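You operate a simulated robot arm through the tools that you are given. There is no shell and no other tool.

You are at the controls of a simulated robot arm. One attempt, no reset.

Task
Change the yellow machine's die to the size on its card.
Fine: unplug first, old die on the rack, clamp shut and star knob tight, plug in last.

Only the result counts: the job must be done as asked and must still hold three seconds after the hand-in. Knocking over, shifting, dropping, spilling or breaking anything else fails it.

Robot
A 7-joint arm with a two-finger parallel gripper, fixed in place. Base frame: the origin is on the floor under the middle of its stand, x ahead of it, y to its left, z up. Readings come in mm, rad, newtons and seconds.
With the tool pointing down near the work surface it reaches from about 100 to 660 mm from the base axis. Its first joint turns from -1.152 to 1.152 rad. Payload 1.57 kg.
Tool frame: the origin (TCP) lies between the finger pads and is the grasp point; the fingertips stand 30 mm ahead of it; z points along the fingers, y is the line along which they close. Largest opening 80 mm; finger width 17, thickness 12; the body of the gripper, 40 by 82 mm, starts 80 mm behind the TCP.
Orientation is that of the tool frame in the base frame, as a unit quaternion [x, y, z, w]. With the fingers straight down and closing along the base's y, the tool's x points along the base's -x, its y along +y and its z along -z.

Tools
- The arm moves only by the tool play_rows. Its argument "steps" is a list of rows, each a list of 6 numbers: the shift along the tool's x, y, z in mm, then the turn, a rotation vector about the tool's x, y, z in rad. In form: [[x, y, z, rx, ry, rz], ...]. A call has 1 to 20 rows; each row shifts and turns the commanded pose from where the row before left it, along the tool's axes as they then stand. "hand" is the opening, from 0 (shut) to 1 (fully open), set as the call begins (left out, the last holds). A row lasts 0.2 s, in which the tool goes at most 50 mm and 0.15 rad; a call with a longer step from one row to the next is refused whole, and so is a gripper value outside its range. A pose out of reach is approached as far as the arm can. The call stops where the force on the tool passes 40 N (or 10 N more than at its start, if that is more) or the arm is blocked; 0.2 s more then pass. The fingers move at their own pace (about 72 mm/s each) and stop on an object; they squeeze with about 41 N. The grip force told is the motor's: it shows also when the fingers shut on nothing. Time passes only in rows, and 0.2 s behind the last, so rows that do not move let the fingers close. The reply holds the time, the measured pose of the TCP, the force on the tool along the base axes, the opening and the grip force, in the units named above and with some noise, with the torque about the TCP (base axes, N m) and any sound that the robot's microphone picked up.
- Cameras (640 x 400 px; columns grow to the right, rows downward): "scene" is fixed at [55.2, 435.2, 1431.6]; the picture's right is [-0.65, -0.76, 0.00], its down [-0.42, 0.36, -0.83] and it looks along [0.63, -0.54, -0.56] (base axes); focal length 214 px, centre (320, 200). "wrist" rides on the gripper at [72, -7, -122] in the tool frame; the picture's right is [0.09, 1.00, 0.00], its down [-0.84, 0.08, -0.54] and it looks along [-0.54, 0.05, 0.84] (tool axes); focal length 238 px, centre (320, 200). There is no depth. A picture from a camera that has moved, and an enlarged one, comes with that camera's place and axes in the base frame and with its lens. The place of the scene camera against the robot may be out by one fixed shift of up to 18 mm in any direction.
- snapshot(camera): a new picture of that camera. The clock stands still meanwhile.
- inspect(camera, box): a new picture of the part [left, top, right, bottom] of that camera's present view, enlarged. The clock stands still meanwhile.
- hand_in(): hands the job in; it is judged then, once.

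Nothing tells you positions but the pictures and the camera data. Unless the task says otherwise, let go and move clear before handing in.

The tools are called after "Emit:" as a command line: name --pt "numbers of a row" for each row, then --argument value for the rest, lists and objects as JSON in quotes. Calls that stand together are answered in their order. play_rows: Moves the arm, as the interface text tells. Its arguments: {"type":"object","properties":{"steps":{"type":"array","items":{"type":"array","items":{"type":"number"}}},"hand":{"type":"number"}},"required":["steps"]} The other tools are called the same way: snapshot (camera) takes a picture; inspect (camera, box) takes an enlarged picture of a part of a camera's view; hand_in () hands the job in.

At the start:

```text
clock: 0.0
position: [233.9, 214.9, 1289.4]
orientation: [0.001, 1.0, 0.0, 0.0]
force: [-0.2, -0.3, 0.3]
torque: [-0.02, 0.0, 0.03]
grip_width: 80.2
finger_force: 0.1
```

scene: 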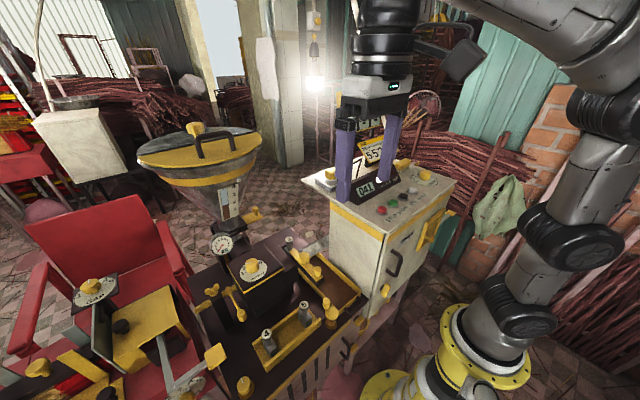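
wrist: 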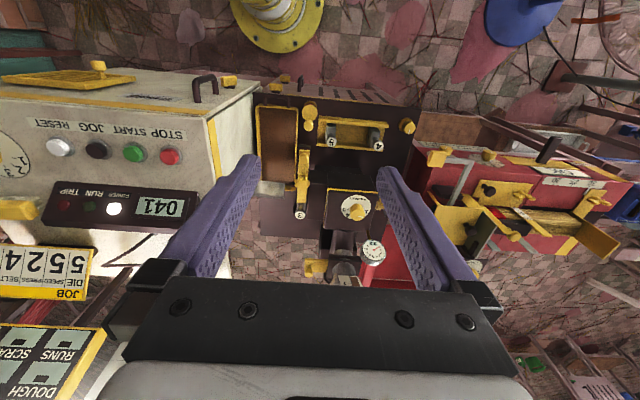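

I see a yellow-trimmed machine (pasta press?) in front of the arm, a red machine to one side, and a control cabinet with a job card. I'll look closer at the details before moving.

Emit:
inspect --camera "wrist" --box '[0, 230, 160, 400]'

Emit:
inspect --camera "wrist" --box '[240, 80, 440, 300]'

Emit:
inspect --camera "scene" --box '[190, 200, 380, 400]'

Emit:
inspect --camera "scene" --box '[310, 100, 470, 310]'

Emit:
inspect --camera "scene" --box '[0, 240, 230, 400]'

Emit:
inspect --camera "wrist" --box '[400, 130, 640, 300]'

```text
2.35 times, centred on (80, 315) of wrist
camera zoom: at [161.9, 207.6, 1412.0], right [-0.09, 1.0, 0.0], down [0.84, 0.08, 0.54], along [0.54, 0.05, -0.84], focal length 561 px, centre (885, -71)
```

zoom: 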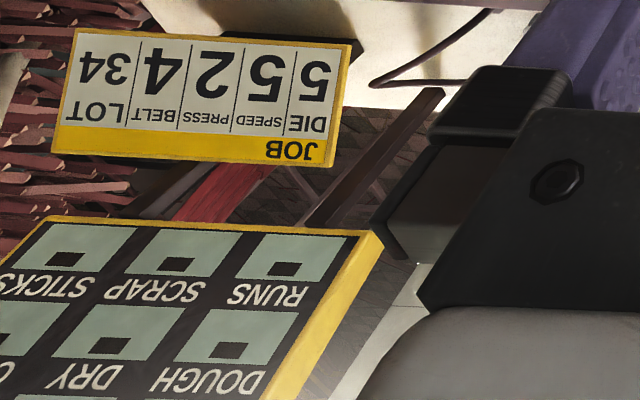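

```text
1.82 times, centred on (340, 190) of wrist
camera zoom: at [161.9, 207.6, 1412.0], right [-0.09, 1.0, 0.0], down [0.84, 0.08, 0.54], along [0.54, 0.05, -0.84], focal length 433 px, centre (284, 218)
```

zoom: 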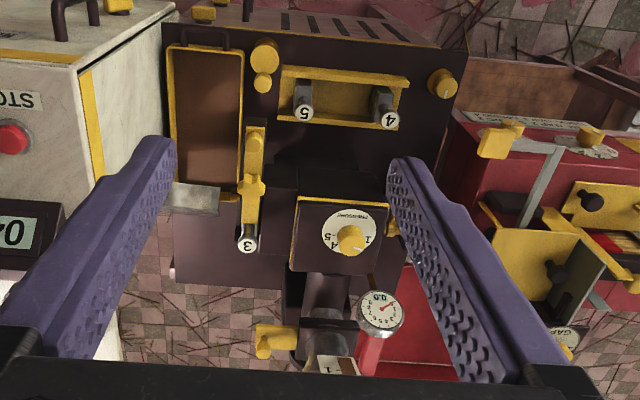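

```text
2.00 times, centred on (285, 300) of scene
camera zoom: at [55.2, 435.2, 1431.6], right [-0.65, -0.76, 0.0], down [-0.42, 0.36, -0.83], along [0.63, -0.54, -0.56], focal length 429 px, centre (390, 0)
```

zoom: 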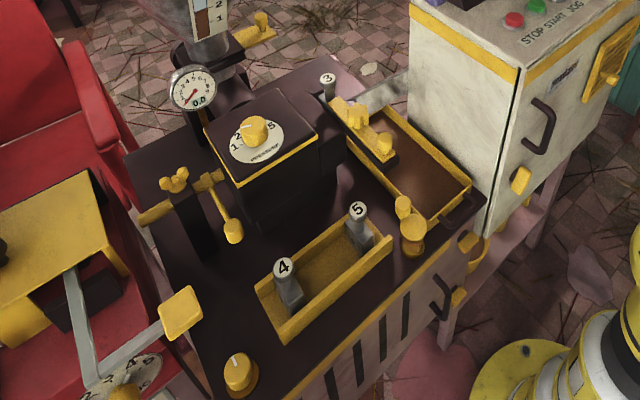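

```text
1.90 times, centred on (390, 205) of scene
camera zoom: at [55.2, 435.2, 1431.6], right [-0.65, -0.76, 0.0], down [-0.42, 0.36, -0.83], along [0.63, -0.54, -0.56], focal length 408 px, centre (187, 190)
```

zoom: 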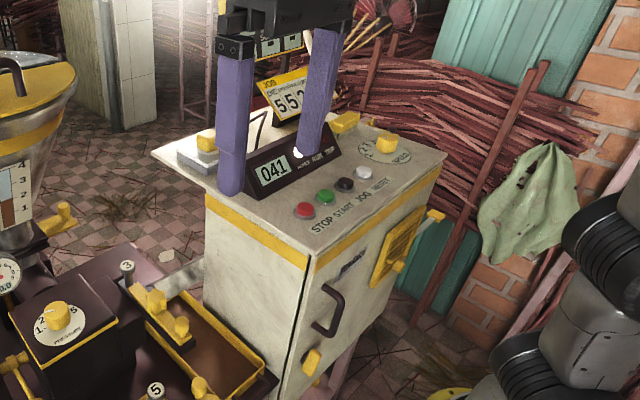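

```text
2.50 times, centred on (115, 320) of scene
camera zoom: at [55.2, 435.2, 1431.6], right [-0.65, -0.76, 0.0], down [-0.42, 0.36, -0.83], along [0.63, -0.54, -0.56], focal length 536 px, centre (832, -100)
```

zoom: 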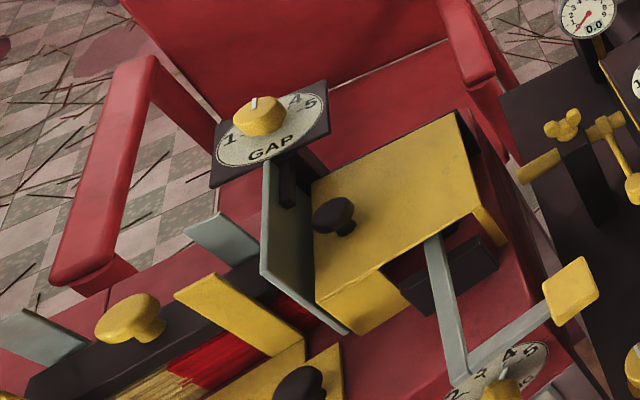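

```text
2.35 times, centred on (520, 215) of wrist
camera zoom: at [161.9, 207.6, 1412.0], right [-0.09, 1.0, 0.0], down [0.84, 0.08, 0.54], along [0.54, 0.05, -0.84], focal length 561 px, centre (-151, 165)
```

zoom: 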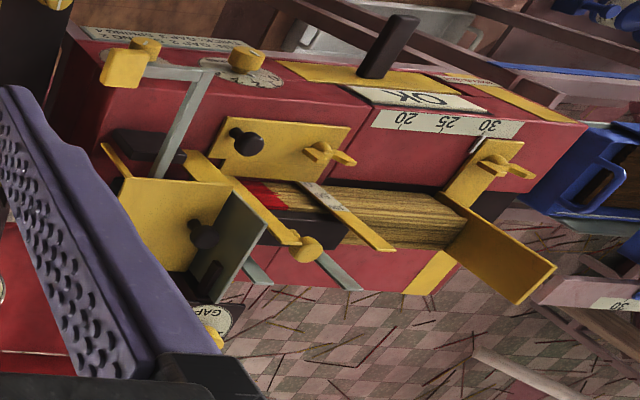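

The card reads DIE 5, and the rack holds dies 4 and 5 while die 3 is in the machine. I'll zoom in on each feature to find the clamp, star knob and plug.

Emit:
inspect --camera "scene" --box '[275, 220, 375, 283]'

Emit:
inspect --camera "scene" --box '[220, 280, 380, 380]'

Emit:
inspect --camera "scene" --box '[190, 240, 290, 303]'

Emit:
inspect --camera "scene" --box '[310, 280, 390, 350]'

Emit:
inspect --camera "wrist" --box '[250, 95, 350, 158]'

Emit:
inspect --camera "wrist" --box '[250, 150, 390, 238]'

Emit:
inspect --camera "wrist" --box '[330, 95, 450, 170]'

Emit:
inspect --camera "scene" --box '[370, 170, 490, 310]'

```text
6.35 times, centred on (325, 252) of scene
camera zoom: at [55.2, 435.2, 1431.6], right [-0.65, -0.76, 0.0], down [-0.42, 0.36, -0.83], along [0.63, -0.54, -0.56], focal length 1362 px, centre (288, -127)
```

zoom: 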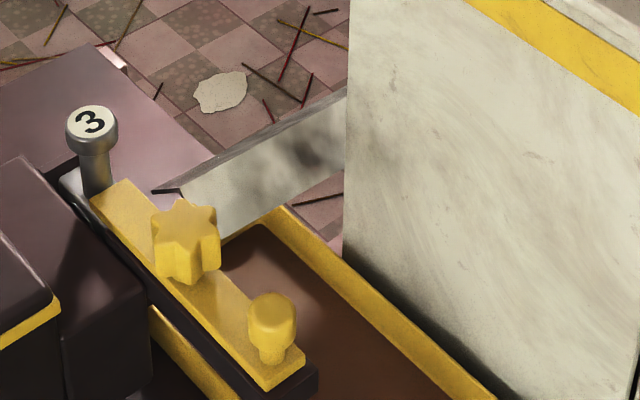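

```text
4.00 times, centred on (300, 330) of scene
camera zoom: at [55.2, 435.2, 1431.6], right [-0.65, -0.76, 0.0], down [-0.42, 0.36, -0.83], along [0.63, -0.54, -0.56], focal length 858 px, centre (400, -320)
```

zoom: 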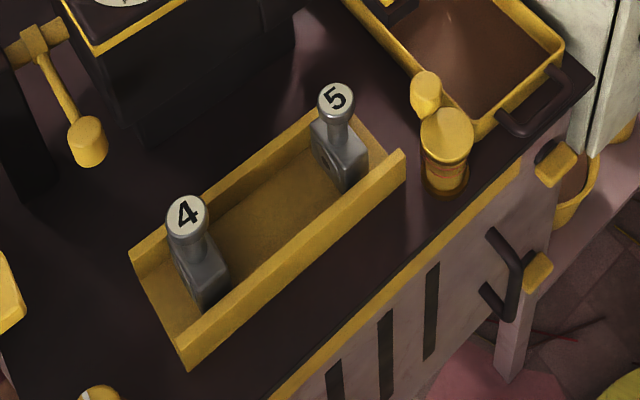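

```text
6.35 times, centred on (240, 272) of scene
camera zoom: at [55.2, 435.2, 1431.6], right [-0.65, -0.76, 0.0], down [-0.42, 0.36, -0.83], along [0.63, -0.54, -0.56], focal length 1362 px, centre (828, -254)
```

zoom: 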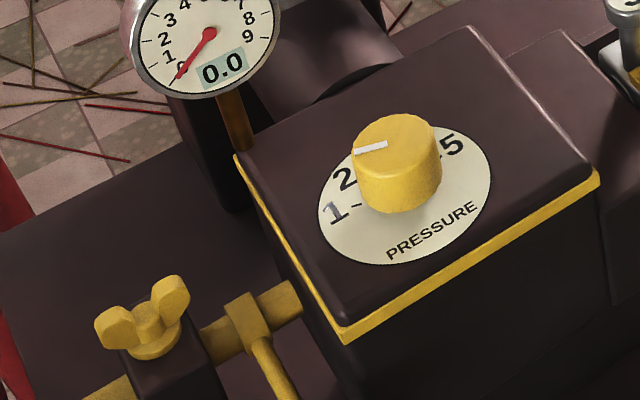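

```text
5.71 times, centred on (350, 315) of scene
camera zoom: at [55.2, 435.2, 1431.6], right [-0.65, -0.76, 0.0], down [-0.42, 0.36, -0.83], along [0.63, -0.54, -0.56], focal length 1226 px, centre (149, -457)
```

zoom: 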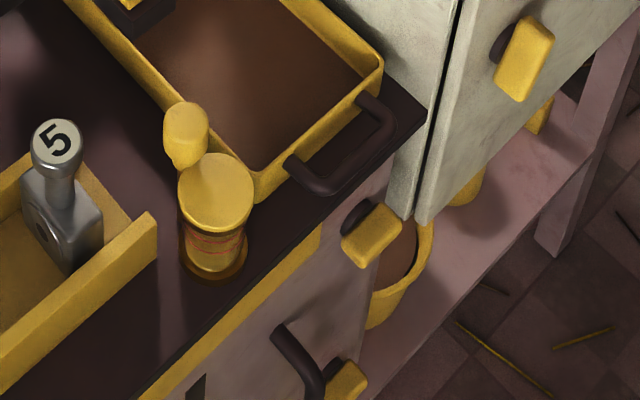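

```text
6.35 times, centred on (300, 126) of wrist
camera zoom: at [161.9, 207.6, 1412.0], right [-0.09, 1.0, 0.0], down [0.84, 0.08, 0.54], along [0.54, 0.05, -0.84], focal length 1513 px, centre (447, 667)
```

zoom: 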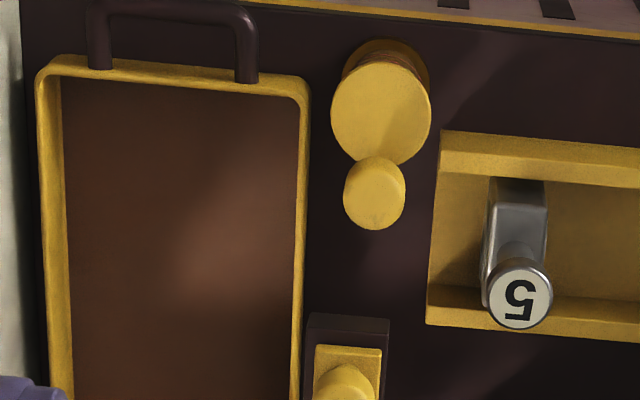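

```text
4.55 times, centred on (320, 194) of wrist
camera zoom: at [161.9, 207.6, 1412.0], right [-0.09, 1.0, 0.0], down [0.84, 0.08, 0.54], along [0.54, 0.05, -0.84], focal length 1083 px, centre (320, 227)
```

zoom: 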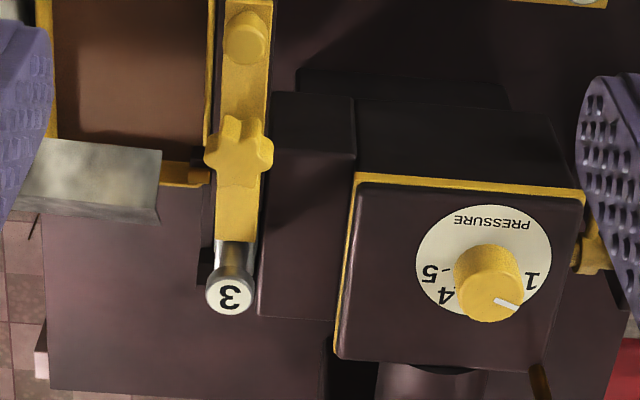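

```text
5.33 times, centred on (390, 132) of wrist
camera zoom: at [161.9, 207.6, 1412.0], right [-0.09, 1.0, 0.0], down [0.84, 0.08, 0.54], along [0.54, 0.05, -0.84], focal length 1271 px, centre (-53, 560)
```

zoom: 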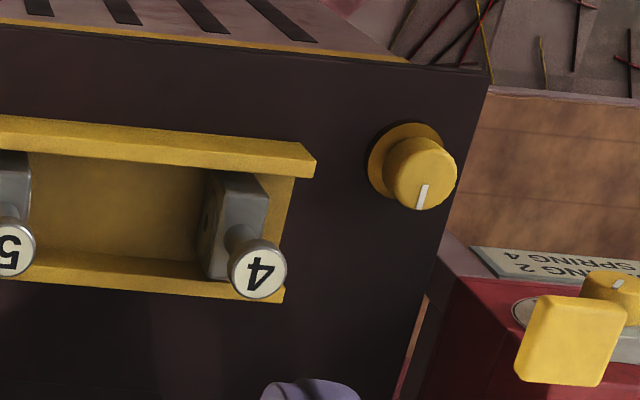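

```text
2.86 times, centred on (430, 240) of scene
camera zoom: at [55.2, 435.2, 1431.6], right [-0.65, -0.76, 0.0], down [-0.42, 0.36, -0.83], along [0.63, -0.54, -0.56], focal length 613 px, centre (6, 86)
```

zoom: 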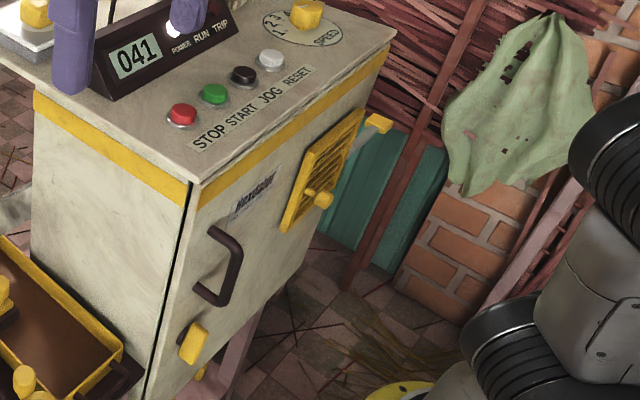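

Job card says die 5, so 3 comes out and 5 goes in. The plug isn't obvious yet, so I'll sweep the wrist camera around at a safe height to find it.

Emit:
play_rows --pt "0 -50 0 0 0 0" --pt "0 -50 0 0 0 0" --pt "0 -50 0 0 0 0" --pt "0 -50 0 0 0 0" --pt "0 -50 0 0 0 0" --pt "0 0 0 0 0 0"

Emit:
snapshot --camera "wrist"

Emit:
snapshot --camera "scene"

```text
clock: 1.4
position: [231.1, -34.3, 1287.1]
orientation: [0.0, 1.0, 0.0, 0.0]
force: [-0.2, -0.2, -0.2]
torque: [-0.05, -0.01, -0.05]
grip_width: 80.2
finger_force: 0.1
```

```text
taken
camera wrist: at [158.5, -40.7, 1410.3], right [-0.09, 1.0, 0.0], down [0.84, 0.08, 0.54], along [0.54, 0.05, -0.84], focal length 238 px, centre (320, 200)
```

wrist: 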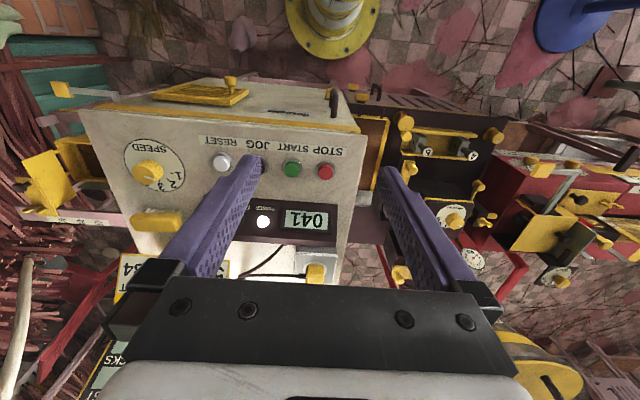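

```text
taken
```

scene: 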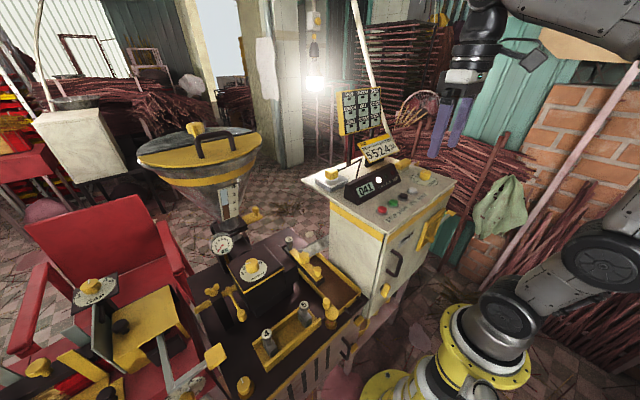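

A grey outlet with a yellow plug on it seems to sit on the cabinet top behind the display, with a black cable. I'll zoom in.

Emit:
inspect --camera "wrist" --box '[220, 230, 360, 300]'

Emit:
inspect --camera "scene" --box '[300, 140, 440, 228]'

Emit:
inspect --camera "wrist" --box '[0, 70, 200, 240]'

Emit:
inspect --camera "wrist" --box '[340, 70, 520, 190]'

Emit:
inspect --camera "wrist" --box '[90, 220, 260, 400]'

```text
4.57 times, centred on (290, 265) of wrist
camera zoom: at [158.5, -40.7, 1410.3], right [-0.09, 1.0, 0.0], down [0.84, 0.08, 0.54], along [0.54, 0.05, -0.84], focal length 1090 px, centre (457, -97)
```

zoom: 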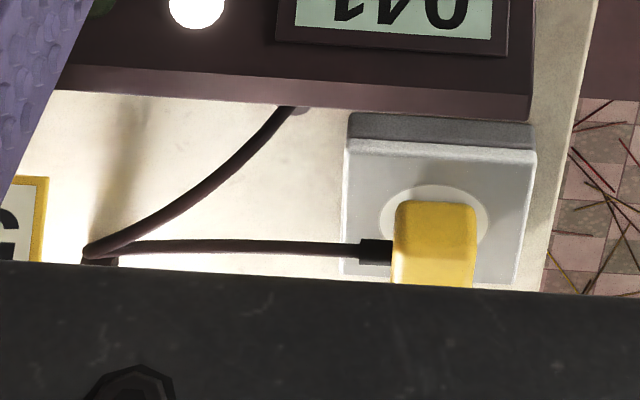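

```text
4.55 times, centred on (370, 184) of scene
camera zoom: at [55.2, 435.2, 1431.6], right [-0.65, -0.76, 0.0], down [-0.42, 0.36, -0.83], along [0.63, -0.54, -0.56], focal length 975 px, centre (93, 273)
```

zoom: 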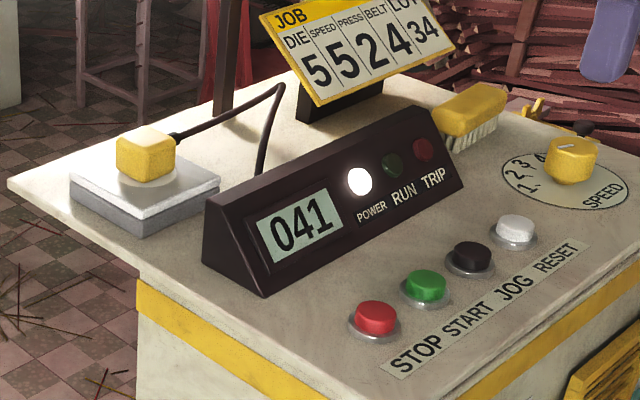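

```text
2.35 times, centred on (100, 155) of wrist
camera zoom: at [158.5, -40.7, 1410.3], right [-0.09, 1.0, 0.0], down [0.84, 0.08, 0.54], along [0.54, 0.05, -0.84], focal length 561 px, centre (838, 306)
```

zoom: 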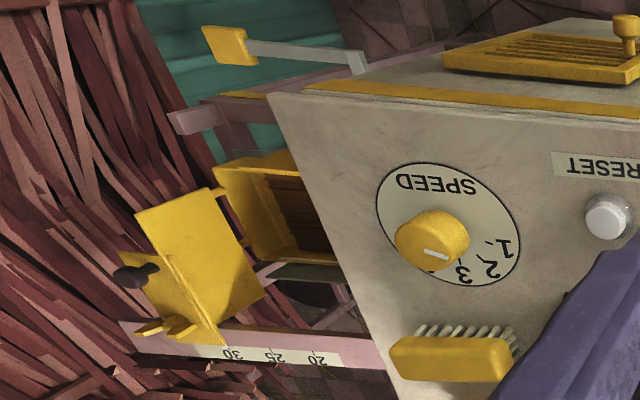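

```text
3.33 times, centred on (430, 130) of wrist
camera zoom: at [158.5, -40.7, 1410.3], right [-0.09, 1.0, 0.0], down [0.84, 0.08, 0.54], along [0.54, 0.05, -0.84], focal length 794 px, centre (-47, 433)
```

zoom: 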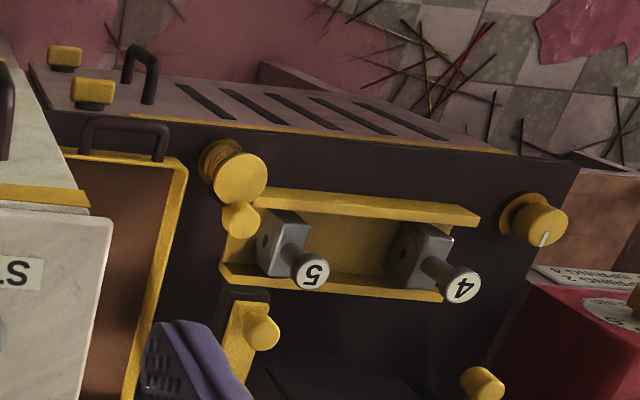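

```text
2.22 times, centred on (175, 310) of wrist
camera zoom: at [158.5, -40.7, 1410.3], right [-0.09, 1.0, 0.0], down [0.84, 0.08, 0.54], along [0.54, 0.05, -0.84], focal length 530 px, centre (642, -44)
```

zoom: 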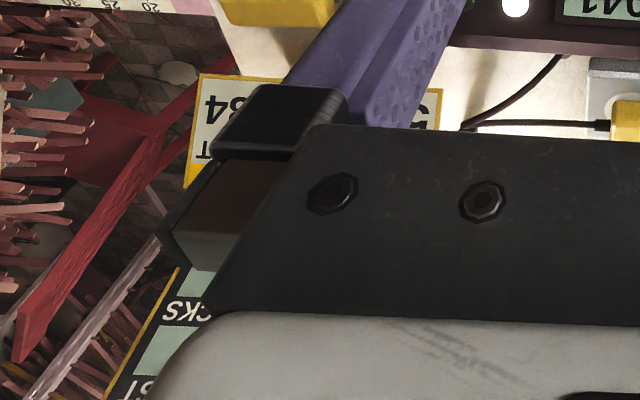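

Found the plug: yellow block on a grey outlet around (521, -16, 1104), and the POWER lamp is lit. I'll move in for a closer look from above.

Emit:
play_rows --pt "-45 5 0 0 0 0" --pt "-45 5 10 0 0 0" --pt "-45 5 15 0 0 0" --pt "-45 5 15 0 0 0" --pt "0 0 0 0 0 0"

Emit:
snapshot --camera "wrist"

Emit:
snapshot --camera "scene"

```text
clock: 2.6
position: [413.8, -12.6, 1247.4]
orientation: [0.001, 1.0, 0.0, -0.001]
force: [0.2, 0.1, 0.7]
torque: [0.03, 0.03, -0.03]
grip_width: 80.1
finger_force: 0.0
```

```text
taken
camera wrist: at [342.2, -20.0, 1369.1], right [-0.09, 1.0, 0.0], down [0.84, 0.08, 0.54], along [0.54, 0.05, -0.84], focal length 238 px, centre (320, 200)
```

wrist: 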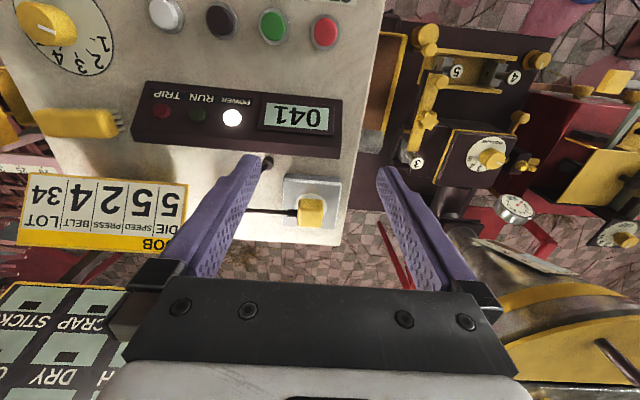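

```text
taken
```

scene: 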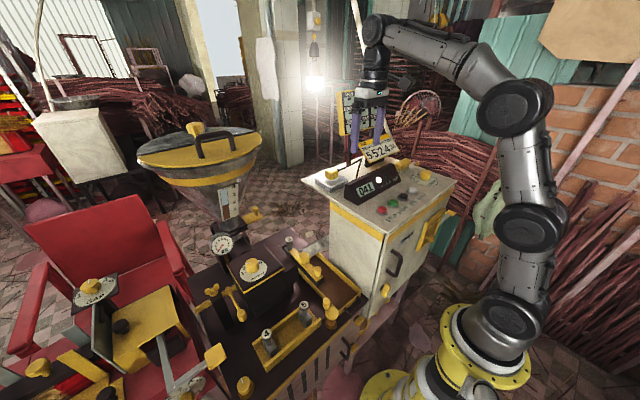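

Emit:
inspect --camera "wrist" --box '[240, 140, 360, 240]'

Emit:
inspect --camera "wrist" --box '[370, 20, 550, 180]'

Emit:
inspect --camera "wrist" --box '[370, 100, 450, 180]'

Emit:
inspect --camera "scene" --box '[310, 160, 370, 200]'

```text
4.00 times, centred on (300, 190) of wrist
camera zoom: at [342.2, -20.0, 1369.1], right [-0.09, 1.0, 0.0], down [0.84, 0.08, 0.54], along [0.54, 0.05, -0.84], focal length 953 px, centre (400, 240)
```

zoom: 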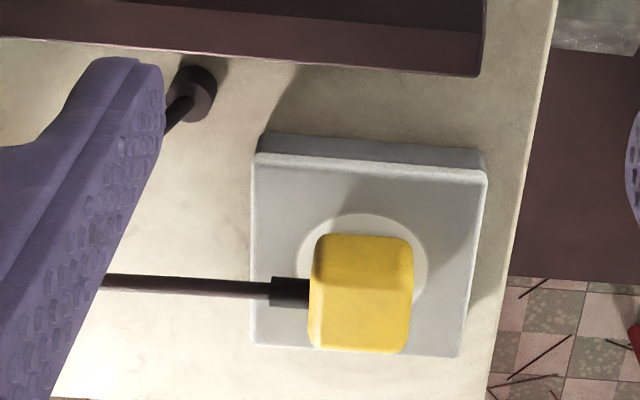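

```text
2.50 times, centred on (460, 100) of wrist
camera zoom: at [342.2, -20.0, 1369.1], right [-0.09, 1.0, 0.0], down [0.84, 0.08, 0.54], along [0.54, 0.05, -0.84], focal length 596 px, centre (-30, 450)
```

zoom: 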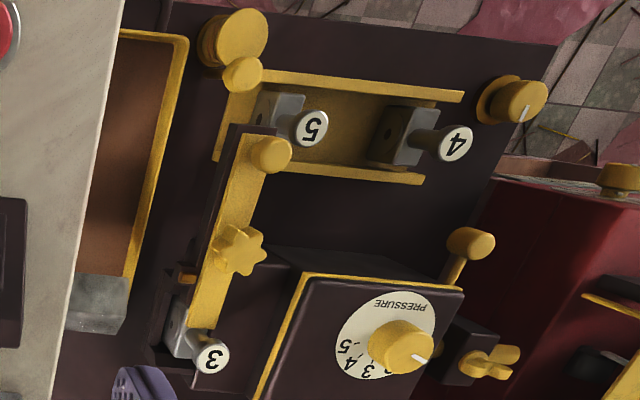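

```text
5.00 times, centred on (410, 140) of wrist
camera zoom: at [342.2, -20.0, 1369.1], right [-0.09, 1.0, 0.0], down [0.84, 0.08, 0.54], along [0.54, 0.05, -0.84], focal length 1192 px, centre (-130, 500)
```

zoom: 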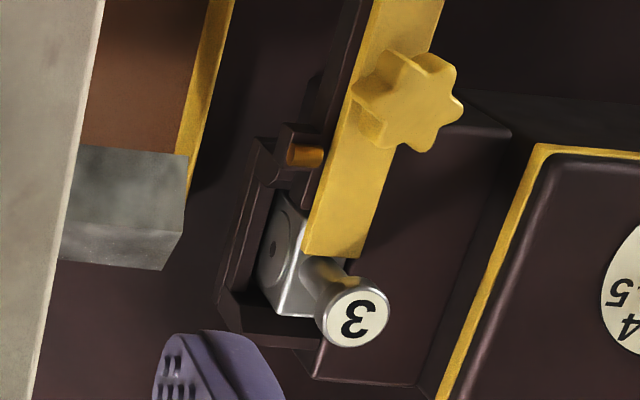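

```text
10.00 times, centred on (340, 180) of scene
camera zoom: at [55.2, 435.2, 1431.6], right [-0.65, -0.76, 0.0], down [-0.42, 0.36, -0.83], along [0.63, -0.54, -0.56], focal length 2145 px, centre (120, 400)
```

zoom: 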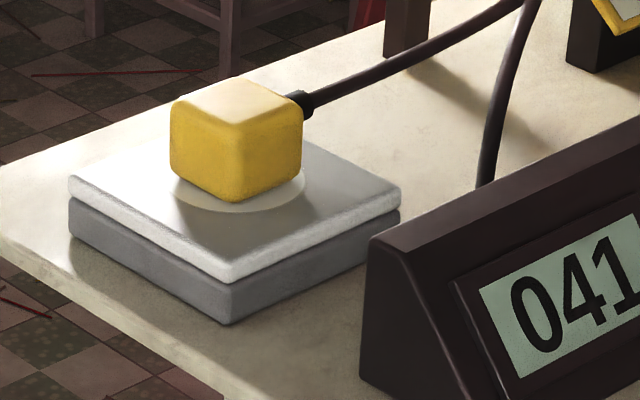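

Plug sits on the outlet behind the display with its cable leaving toward -y. Before touching it I'll study the die clamp closely: clamp handle is near (373,190,917), star knob (436,191,918), die 3 cap (518,191,932).

Emit:
play_rows --pt "20 42 0 0 0 0" --pt "20 42 0 0 0 0" --pt "24 42 0 0 0 0" --pt "0 42 20 0 0 0" --pt "0 40 40 0 0 0" --pt "0 0 40 0 0 0" --pt "0 0 40 0 0 0" --pt "0 0 0 0 0 0"

Emit:
snapshot --camera "wrist"

Emit:
snapshot --camera "scene"

```text
refused: row 5 steps farther than a row can; nothing moved
```

```text
taken
camera wrist: at [342.2, -20.0, 1369.1], right [-0.09, 1.0, 0.0], down [0.84, 0.08, 0.54], along [0.54, 0.05, -0.84], focal length 238 px, centre (320, 200)
```

wrist: 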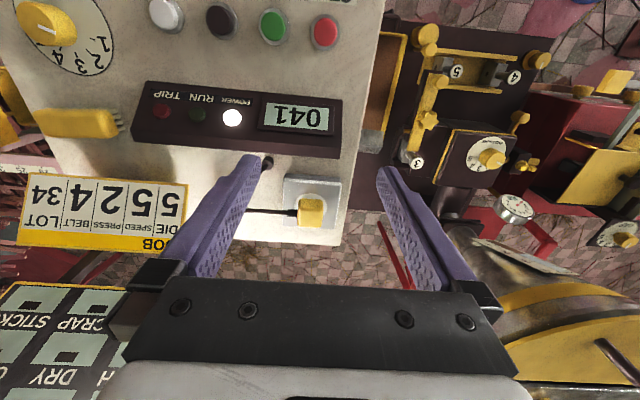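

```text
taken
```

scene: 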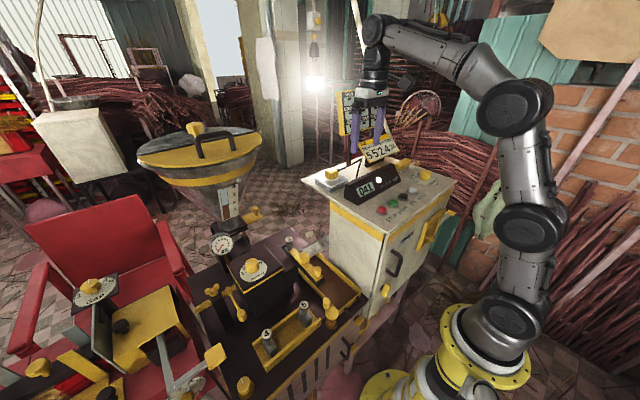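

One row was too long, so nothing moved. I'll resend the move toward the clamp area with shorter rows.

Emit:
play_rows --pt "20 42 0 0 0 0" --pt "20 42 0 0 0 0" --pt "24 42 0 0 0 0" --pt "0 42 20 0 0 0" --pt "0 30 38 0 0 0" --pt "0 10 40 0 0 0" --pt "0 0 40 0 0 0" --pt "0 0 0 0 0 0"

Emit:
snapshot --camera "wrist"

Emit:
snapshot --camera "scene"

```text
clock: 4.4
position: [350.0, 194.8, 1114.4]
orientation: [0.002, 1.0, 0.001, 0.001]
force: [-0.5, -0.5, -0.1]
torque: [-0.01, 0.01, 0.0]
grip_width: 79.9
finger_force: 0.1
```

```text
taken
camera wrist: at [277.9, 185.9, 1237.1], right [-0.09, 1.0, 0.0], down [0.84, 0.08, 0.54], along [0.54, 0.05, -0.84], focal length 238 px, centre (320, 200)
```

wrist: 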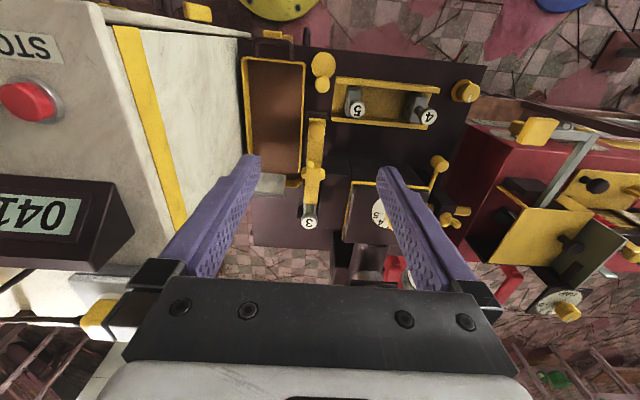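

```text
taken
```

scene: 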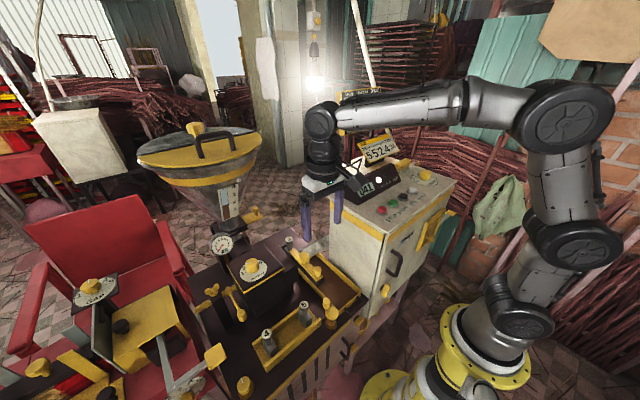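

Emit:
inspect --camera "wrist" --box '[270, 110, 370, 240]'

Emit:
inspect --camera "wrist" --box '[230, 30, 490, 160]'

Emit:
inspect --camera "wrist" --box '[240, 150, 380, 238]'

```text
3.08 times, centred on (320, 175) of wrist
camera zoom: at [277.9, 185.9, 1237.1], right [-0.09, 1.0, 0.0], down [0.84, 0.08, 0.54], along [0.54, 0.05, -0.84], focal length 733 px, centre (320, 277)
```

zoom: 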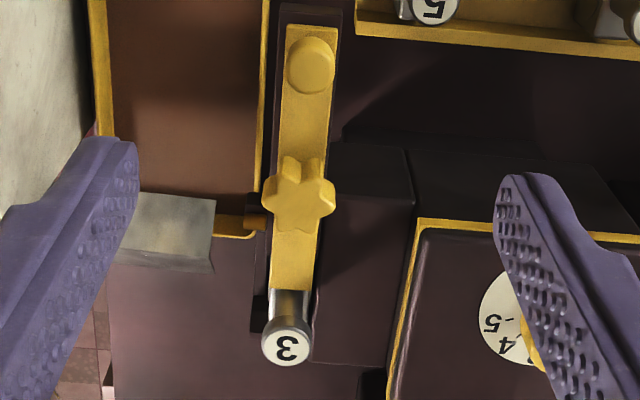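

```text
2.46 times, centred on (360, 95) of wrist
camera zoom: at [277.9, 185.9, 1237.1], right [-0.09, 1.0, 0.0], down [0.84, 0.08, 0.54], along [0.54, 0.05, -0.84], focal length 587 px, centre (222, 458)
```

zoom: 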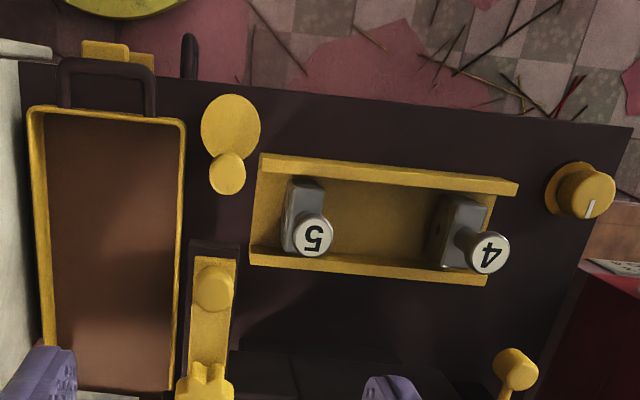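

```text
4.55 times, centred on (310, 194) of wrist
camera zoom: at [277.9, 185.9, 1237.1], right [-0.09, 1.0, 0.0], down [0.84, 0.08, 0.54], along [0.54, 0.05, -0.84], focal length 1083 px, centre (366, 227)
```

zoom: 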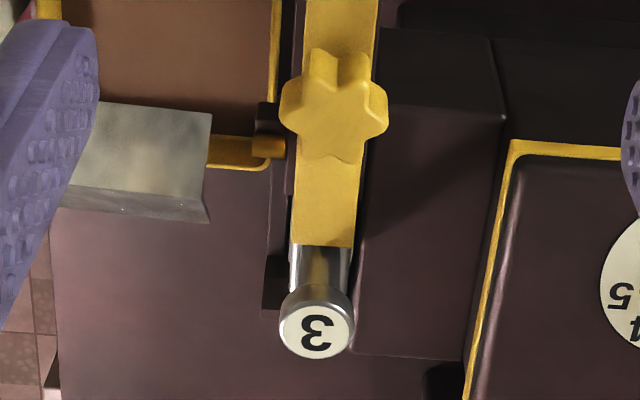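

The clamp bar runs along x over the die, with the star knob mid-bar and a round handle at the robot end. I need a low side view to understand how it opens, so I'll back off and tilt the camera up.

Emit:
play_rows --pt "45 0 15 0 0 0" --pt "45 0 15 0 0 0" --pt "0 0 40 0 0 0" --pt "0 0 40 0 0 0" --pt "0 0 0 0 -0.15 0" --pt "0 0 0 0 -0.15 0" --pt "0 0 0 0 -0.15 0" --pt "0 0 0 0 -0.15 0" --pt "0 0 0 0 0 0"

Emit:
snapshot --camera "wrist"

```text
clock: 6.4
position: [259.2, 194.0, 1001.3]
orientation: [0.0, 0.955, 0.0, 0.295]
force: [0.1, -0.4, -0.9]
torque: [0.03, -0.03, 0.0]
grip_width: 80.0
finger_force: 0.1
```

```text
taken
camera wrist: at [131.0, 186.0, 1062.3], right [-0.08, 1.0, -0.05], down [0.38, 0.08, 0.92], along [0.92, 0.05, -0.39], focal length 238 px, centre (320, 200)
```

wrist: 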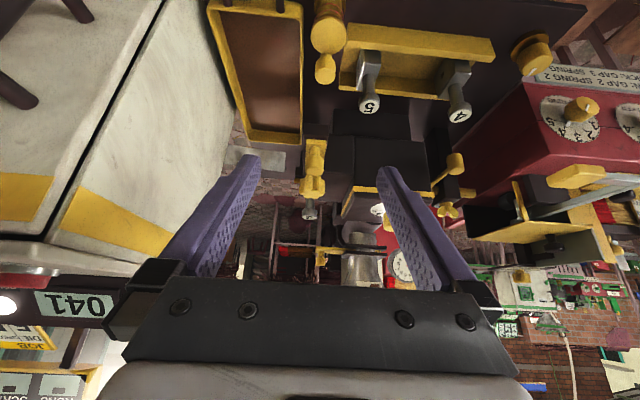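

Emit:
inspect --camera "wrist" --box '[240, 110, 400, 230]'

Emit:
inspect --camera "wrist" --box '[280, 130, 350, 230]'

Emit:
inspect --camera "wrist" --box '[200, 0, 520, 150]'

```text
3.33 times, centred on (320, 170) of wrist
camera zoom: at [131.0, 186.0, 1062.3], right [-0.08, 1.0, -0.05], down [0.38, 0.08, 0.92], along [0.92, 0.05, -0.39], focal length 794 px, centre (320, 300)
```

zoom: 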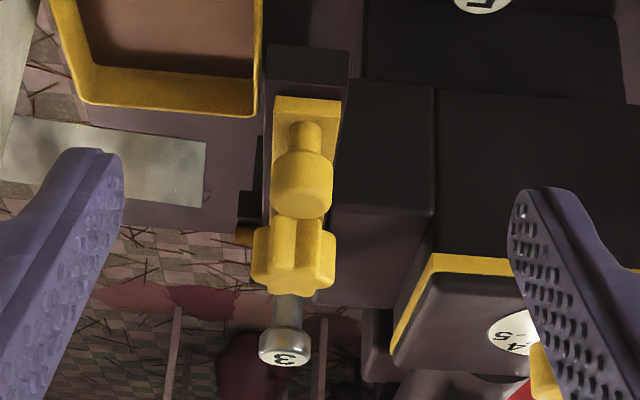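

```text
4.00 times, centred on (315, 180) of wrist
camera zoom: at [131.0, 186.0, 1062.3], right [-0.08, 1.0, -0.05], down [0.38, 0.08, 0.92], along [0.92, 0.05, -0.39], focal length 953 px, centre (340, 280)
```

zoom: 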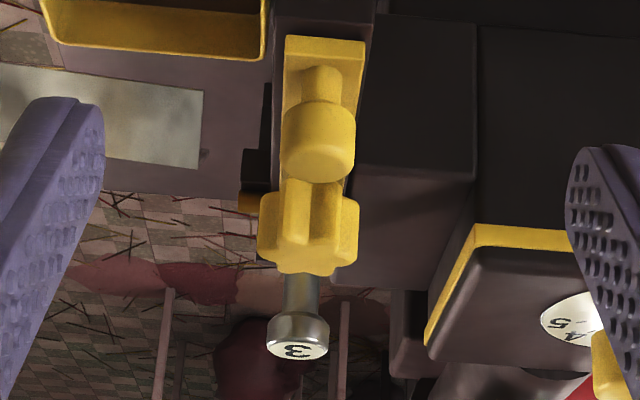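

```text
2.00 times, centred on (360, 75) of wrist
camera zoom: at [131.0, 186.0, 1062.3], right [-0.08, 1.0, -0.05], down [0.38, 0.08, 0.92], along [0.92, 0.05, -0.39], focal length 477 px, centre (240, 450)
```

zoom: 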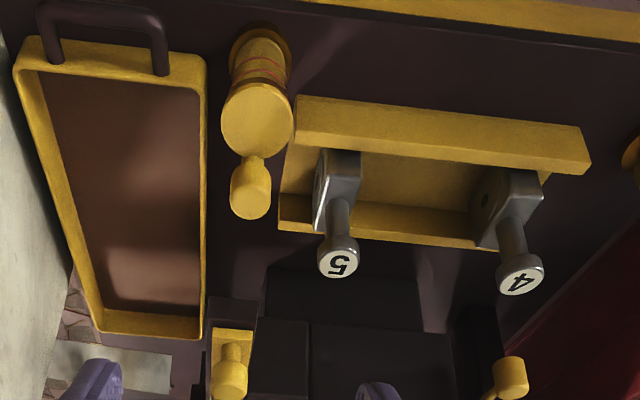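

The clamp bar lies along x from about 361 to 505 at y=191 with the star at its middle, so it likely swings about the star after loosening. I'll straighten the tool and look from right above at close range.

Emit:
play_rows --pt "0 0 0 0 0.15 0" --pt "0 0 0 0 0.15 0" --pt "0 0 0 0 0.15 0" --pt "0 0 0 0 0.15 0" --pt "-40 0 -10 0 0 0" --pt "-40 0 -10 0 0 0" --pt "-40 0 0 0 0 0" --pt "-40 0 0 0 0 0" --pt "0 0 0 0 0 0"

Emit:
snapshot --camera "wrist"

Emit:
snapshot --camera "scene"

Emit:
inspect --camera "wrist" --box '[240, 80, 400, 180]'

Emit:
inspect --camera "wrist" --box '[270, 150, 370, 250]'

```text
clock: 8.4
position: [421.5, 195.6, 1022.9]
orientation: [0.0, 1.0, -0.001, 0.0]
force: [-0.4, -0.3, 1.3]
torque: [0.0, -0.02, 0.01]
grip_width: 80.2
finger_force: 0.2
```

```text
taken
camera wrist: at [348.1, 188.4, 1145.0], right [-0.09, 1.0, 0.0], down [0.84, 0.08, 0.54], along [0.54, 0.05, -0.84], focal length 238 px, centre (320, 200)
```

wrist: 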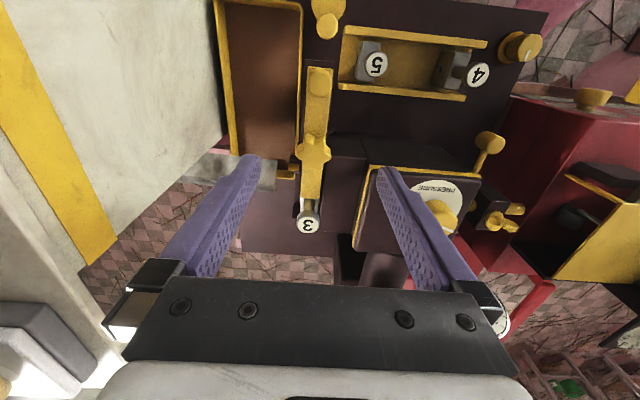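

```text
taken
```

scene: 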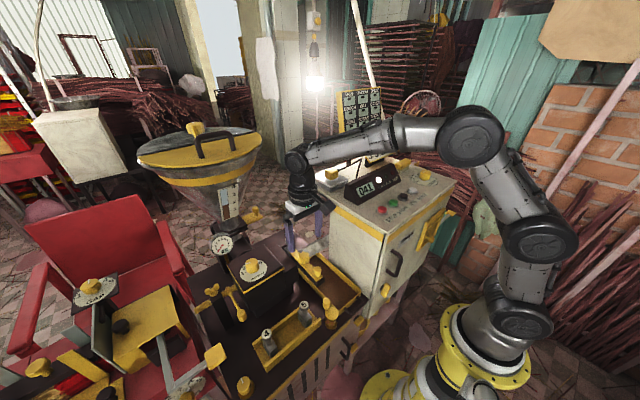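

```text
4.00 times, centred on (320, 130) of wrist
camera zoom: at [348.1, 188.4, 1145.0], right [-0.09, 1.0, 0.0], down [0.84, 0.08, 0.54], along [0.54, 0.05, -0.84], focal length 953 px, centre (320, 480)
```

zoom: 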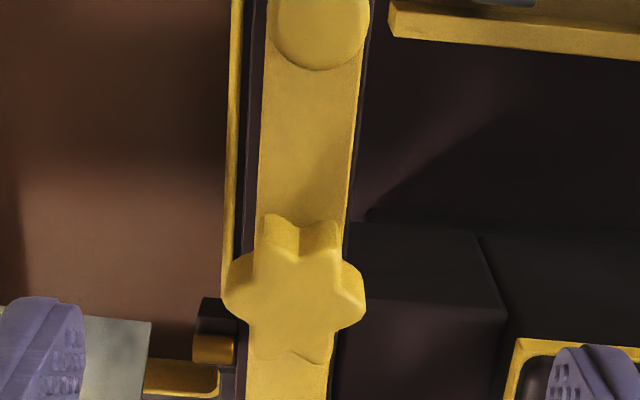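

```text
4.00 times, centred on (320, 200) of wrist
camera zoom: at [348.1, 188.4, 1145.0], right [-0.09, 1.0, 0.0], down [0.84, 0.08, 0.54], along [0.54, 0.05, -0.84], focal length 953 px, centre (320, 200)
```

zoom: 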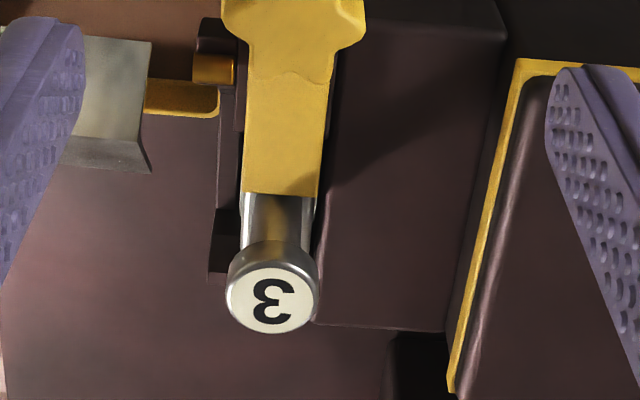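

I'll zoom the scene camera tightly on the clamp to see what the bar sits on.

Emit:
inspect --camera "scene" --box '[280, 232, 340, 292]'

Emit:
inspect --camera "scene" --box '[250, 295, 345, 360]'

```text
6.67 times, centred on (310, 262) of scene
camera zoom: at [55.2, 435.2, 1431.6], right [-0.65, -0.76, 0.0], down [-0.42, 0.36, -0.83], along [0.63, -0.54, -0.56], focal length 1430 px, centre (387, -213)
```

zoom: 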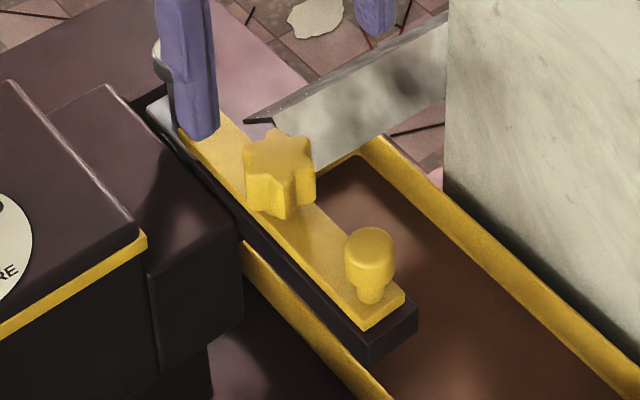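

```text
6.15 times, centred on (298, 328) of scene
camera zoom: at [55.2, 435.2, 1431.6], right [-0.65, -0.76, 0.0], down [-0.42, 0.36, -0.83], along [0.63, -0.54, -0.56], focal length 1320 px, centre (458, -585)
```

zoom: 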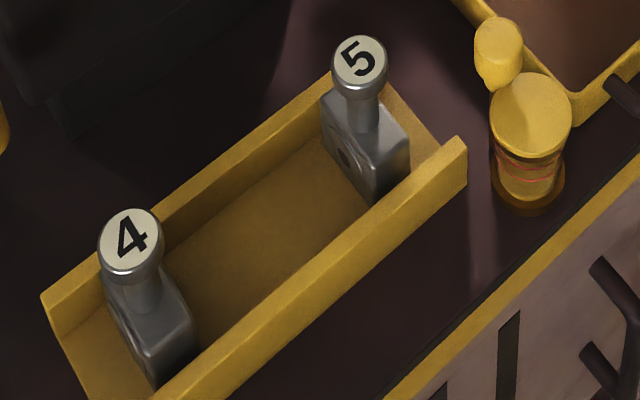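

The bar lies on a dark cantilever rail; I'll work out its motion by feel once the power is off. Now I'll go above the outlet and turn the tool 90° so the fingers close along x, clear of the plug's cable.

Emit:
play_rows --pt "0 0 -45 0 0 0" --pt "0 0 -45 0 0 0" --pt "0 0 -45 0 0 0" --pt "0 0 -45 0 0 0" --pt "-15 -41 0 0 0 0" --pt "-15 -41 0 0 0 0" --pt "-15 -41 0 0 0 0" --pt "-15 -41 0 0 0 0" --pt "-15 -41 0 0 0 0" --pt "0 0 0 0 0 0.15" --pt "0 0 0 0 0 0.15" --pt "0 0 0 0 0 0.15" --pt "0 0 0 0 0 0.15" --pt "0 0 0 0 0 0.15" --pt "0 0 0 0 0 0.15" --pt "0 0 0 0 0 0.15" --pt "0 0 0 0 0 0.15" --pt "0 0 0 0 0 0.15" --pt "0 0 0 0 0 0.15"

Emit:
snapshot --camera "wrist"

Emit:
snapshot --camera "scene"

```text
clock: 12.4
position: [495.6, -12.3, 1201.7]
orientation: [0.683, 0.73, 0.0, 0.0]
force: [0.2, -0.8, -0.5]
torque: [-0.01, -0.01, 0.02]
grip_width: 79.7
finger_force: 0.2
```

```text
taken
camera wrist: at [483.4, 58.3, 1323.7], right [0.99, 0.16, 0.0], down [0.13, -0.83, 0.54], along [0.09, -0.54, -0.84], focal length 238 px, centre (320, 200)
```

wrist: 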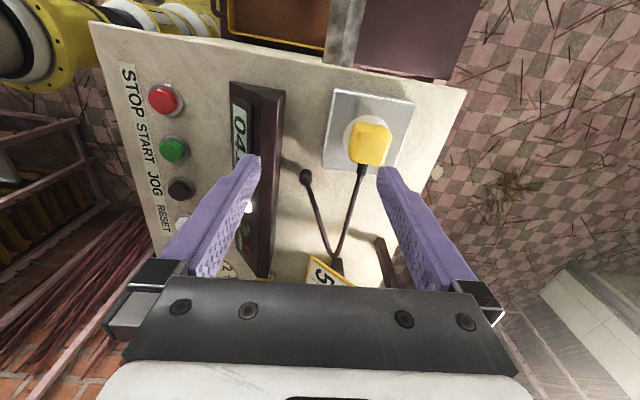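

```text
taken
```

scene: 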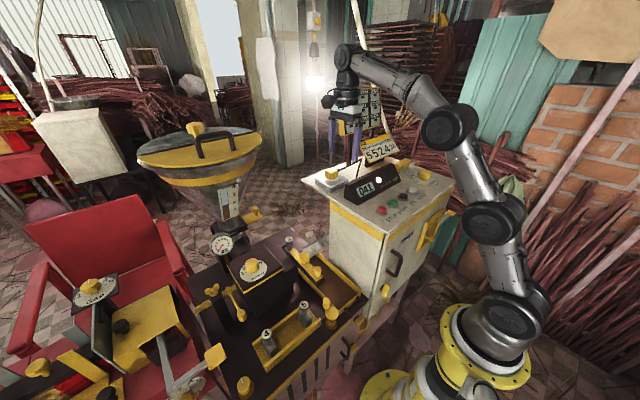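

The turn worked and the plug is clearly visible. I'll zoom to measure it.

Emit:
inspect --camera "wrist" --box '[270, 70, 470, 195]'

```text
3.20 times, centred on (370, 132) of wrist
camera zoom: at [483.4, 58.3, 1323.7], right [0.99, 0.16, 0.0], down [0.13, -0.83, 0.54], along [0.09, -0.54, -0.84], focal length 763 px, centre (160, 416)
```

zoom: 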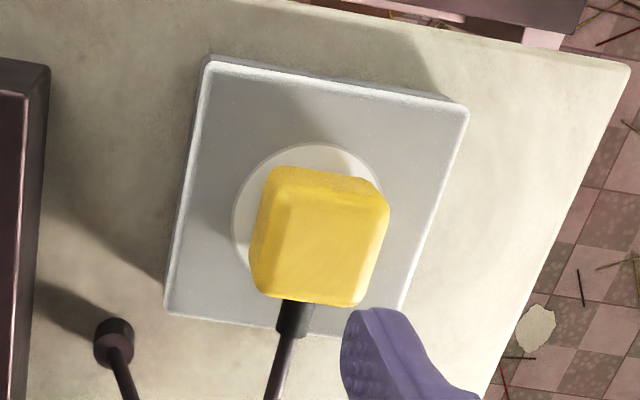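

Plug top center measured at about (545, -15, 1108), standing about 33 mm above the outlet plate. I'll finish the 90° turn, centre above it and check.

Emit:
play_rows --hand 0.75 --pt "0 0 0 0 0 0.0708" --pt "-2.7 25 0 0 0 0" --pt "0 24.5 0 0 0 0" --pt "0 0 30 0 0 0" --pt "0 0 0 0 0 0"

Emit:
snapshot --camera "wrist"

Emit:
inspect --camera "scene" --box '[300, 130, 400, 193]'

```text
clock: 13.6
position: [532.3, -16.2, 1162.2]
orientation: [0.707, 0.707, 0.0, 0.0]
force: [-0.7, 0.4, -0.2]
torque: [0.02, 0.0, -0.01]
grip_width: 60.3
finger_force: 0.0
out of reach, approached as far as the arm can: row 3
```

```text
taken
camera wrist: at [524.7, 55.5, 1285.0], right [1.0, 0.09, 0.0], down [0.08, -0.84, 0.54], along [0.05, -0.54, -0.84], focal length 238 px, centre (320, 200)
```

wrist: 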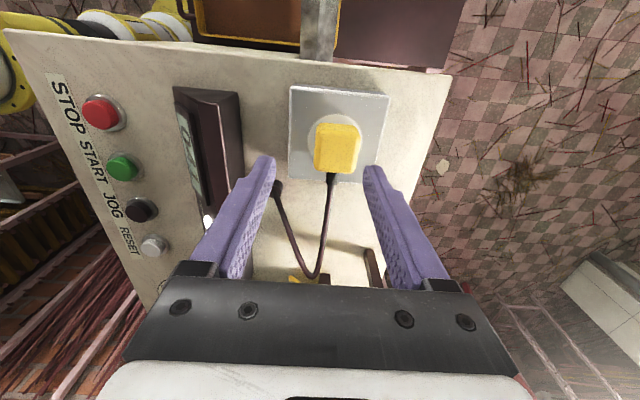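

```text
6.35 times, centred on (350, 162) of scene
camera zoom: at [55.2, 435.2, 1431.6], right [-0.65, -0.76, 0.0], down [-0.42, 0.36, -0.83], along [0.63, -0.54, -0.56], focal length 1362 px, centre (130, 444)
```

zoom: 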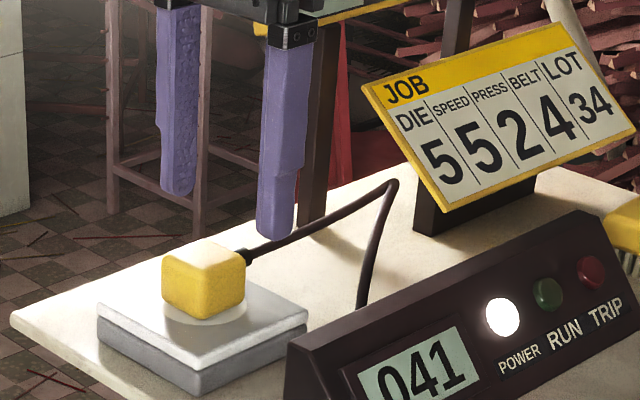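

Reach is limited at this height; lower down it should extend further. I'll descend a bit and see where the tool settles.

Emit:
play_rows --pt "0 0 20 0 0 0" --pt "0 0 0 0 0 0"

Emit:
inspect --camera "wrist" --box '[260, 60, 420, 200]'

```text
clock: 14.2
position: [530.8, -14.7, 1143.6]
orientation: [0.707, 0.707, 0.0, 0.0]
force: [0.3, -0.2, 0.7]
torque: [0.0, 0.0, 0.02]
grip_width: 60.2
finger_force: 0.1
```

```text
2.86 times, centred on (340, 130) of wrist
camera zoom: at [524.9, 55.5, 1265.3], right [1.0, 0.09, 0.0], down [0.08, -0.84, 0.54], along [0.05, -0.54, -0.84], focal length 681 px, centre (263, 400)
```

zoom: 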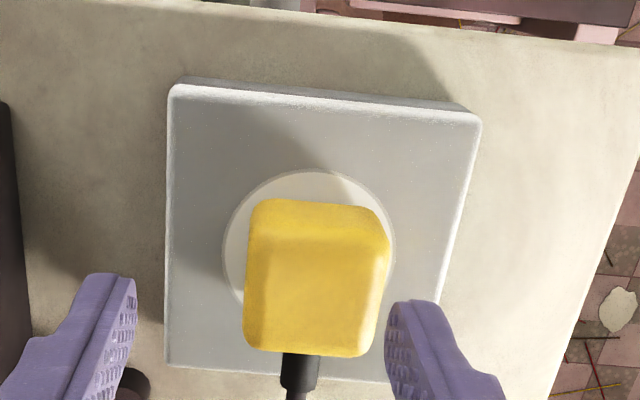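

The plug top is confirmed at (544, -14, 1108). I'll shift 13 mm forward, descend so the tips straddle the plug, then close.

Emit:
play_rows --pt "1 13 0 0 0 0" --pt "0 0 0 0 0 0"

Emit:
inspect --camera "wrist" --box '[240, 80, 400, 220]'

```text
clock: 14.8
position: [544.7, -15.1, 1142.1]
orientation: [0.707, 0.707, 0.0, 0.001]
force: [0.1, 0.0, 0.0]
torque: [0.0, 0.0, 0.01]
grip_width: 59.9
finger_force: 0.1
```

```text
2.86 times, centred on (320, 150) of wrist
camera zoom: at [537.5, 56.6, 1264.8], right [1.0, 0.09, 0.0], down [0.08, -0.84, 0.54], along [0.05, -0.54, -0.84], focal length 681 px, centre (320, 343)
```

zoom: 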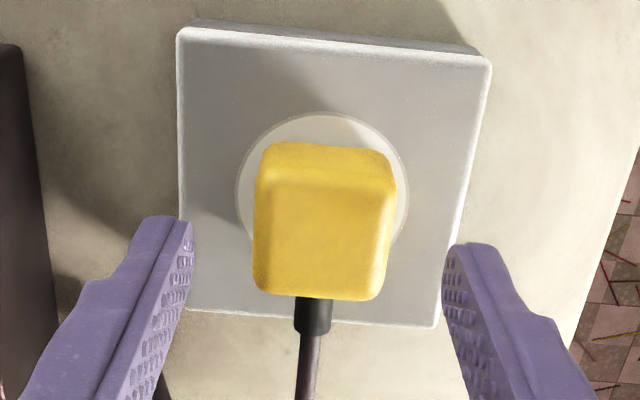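

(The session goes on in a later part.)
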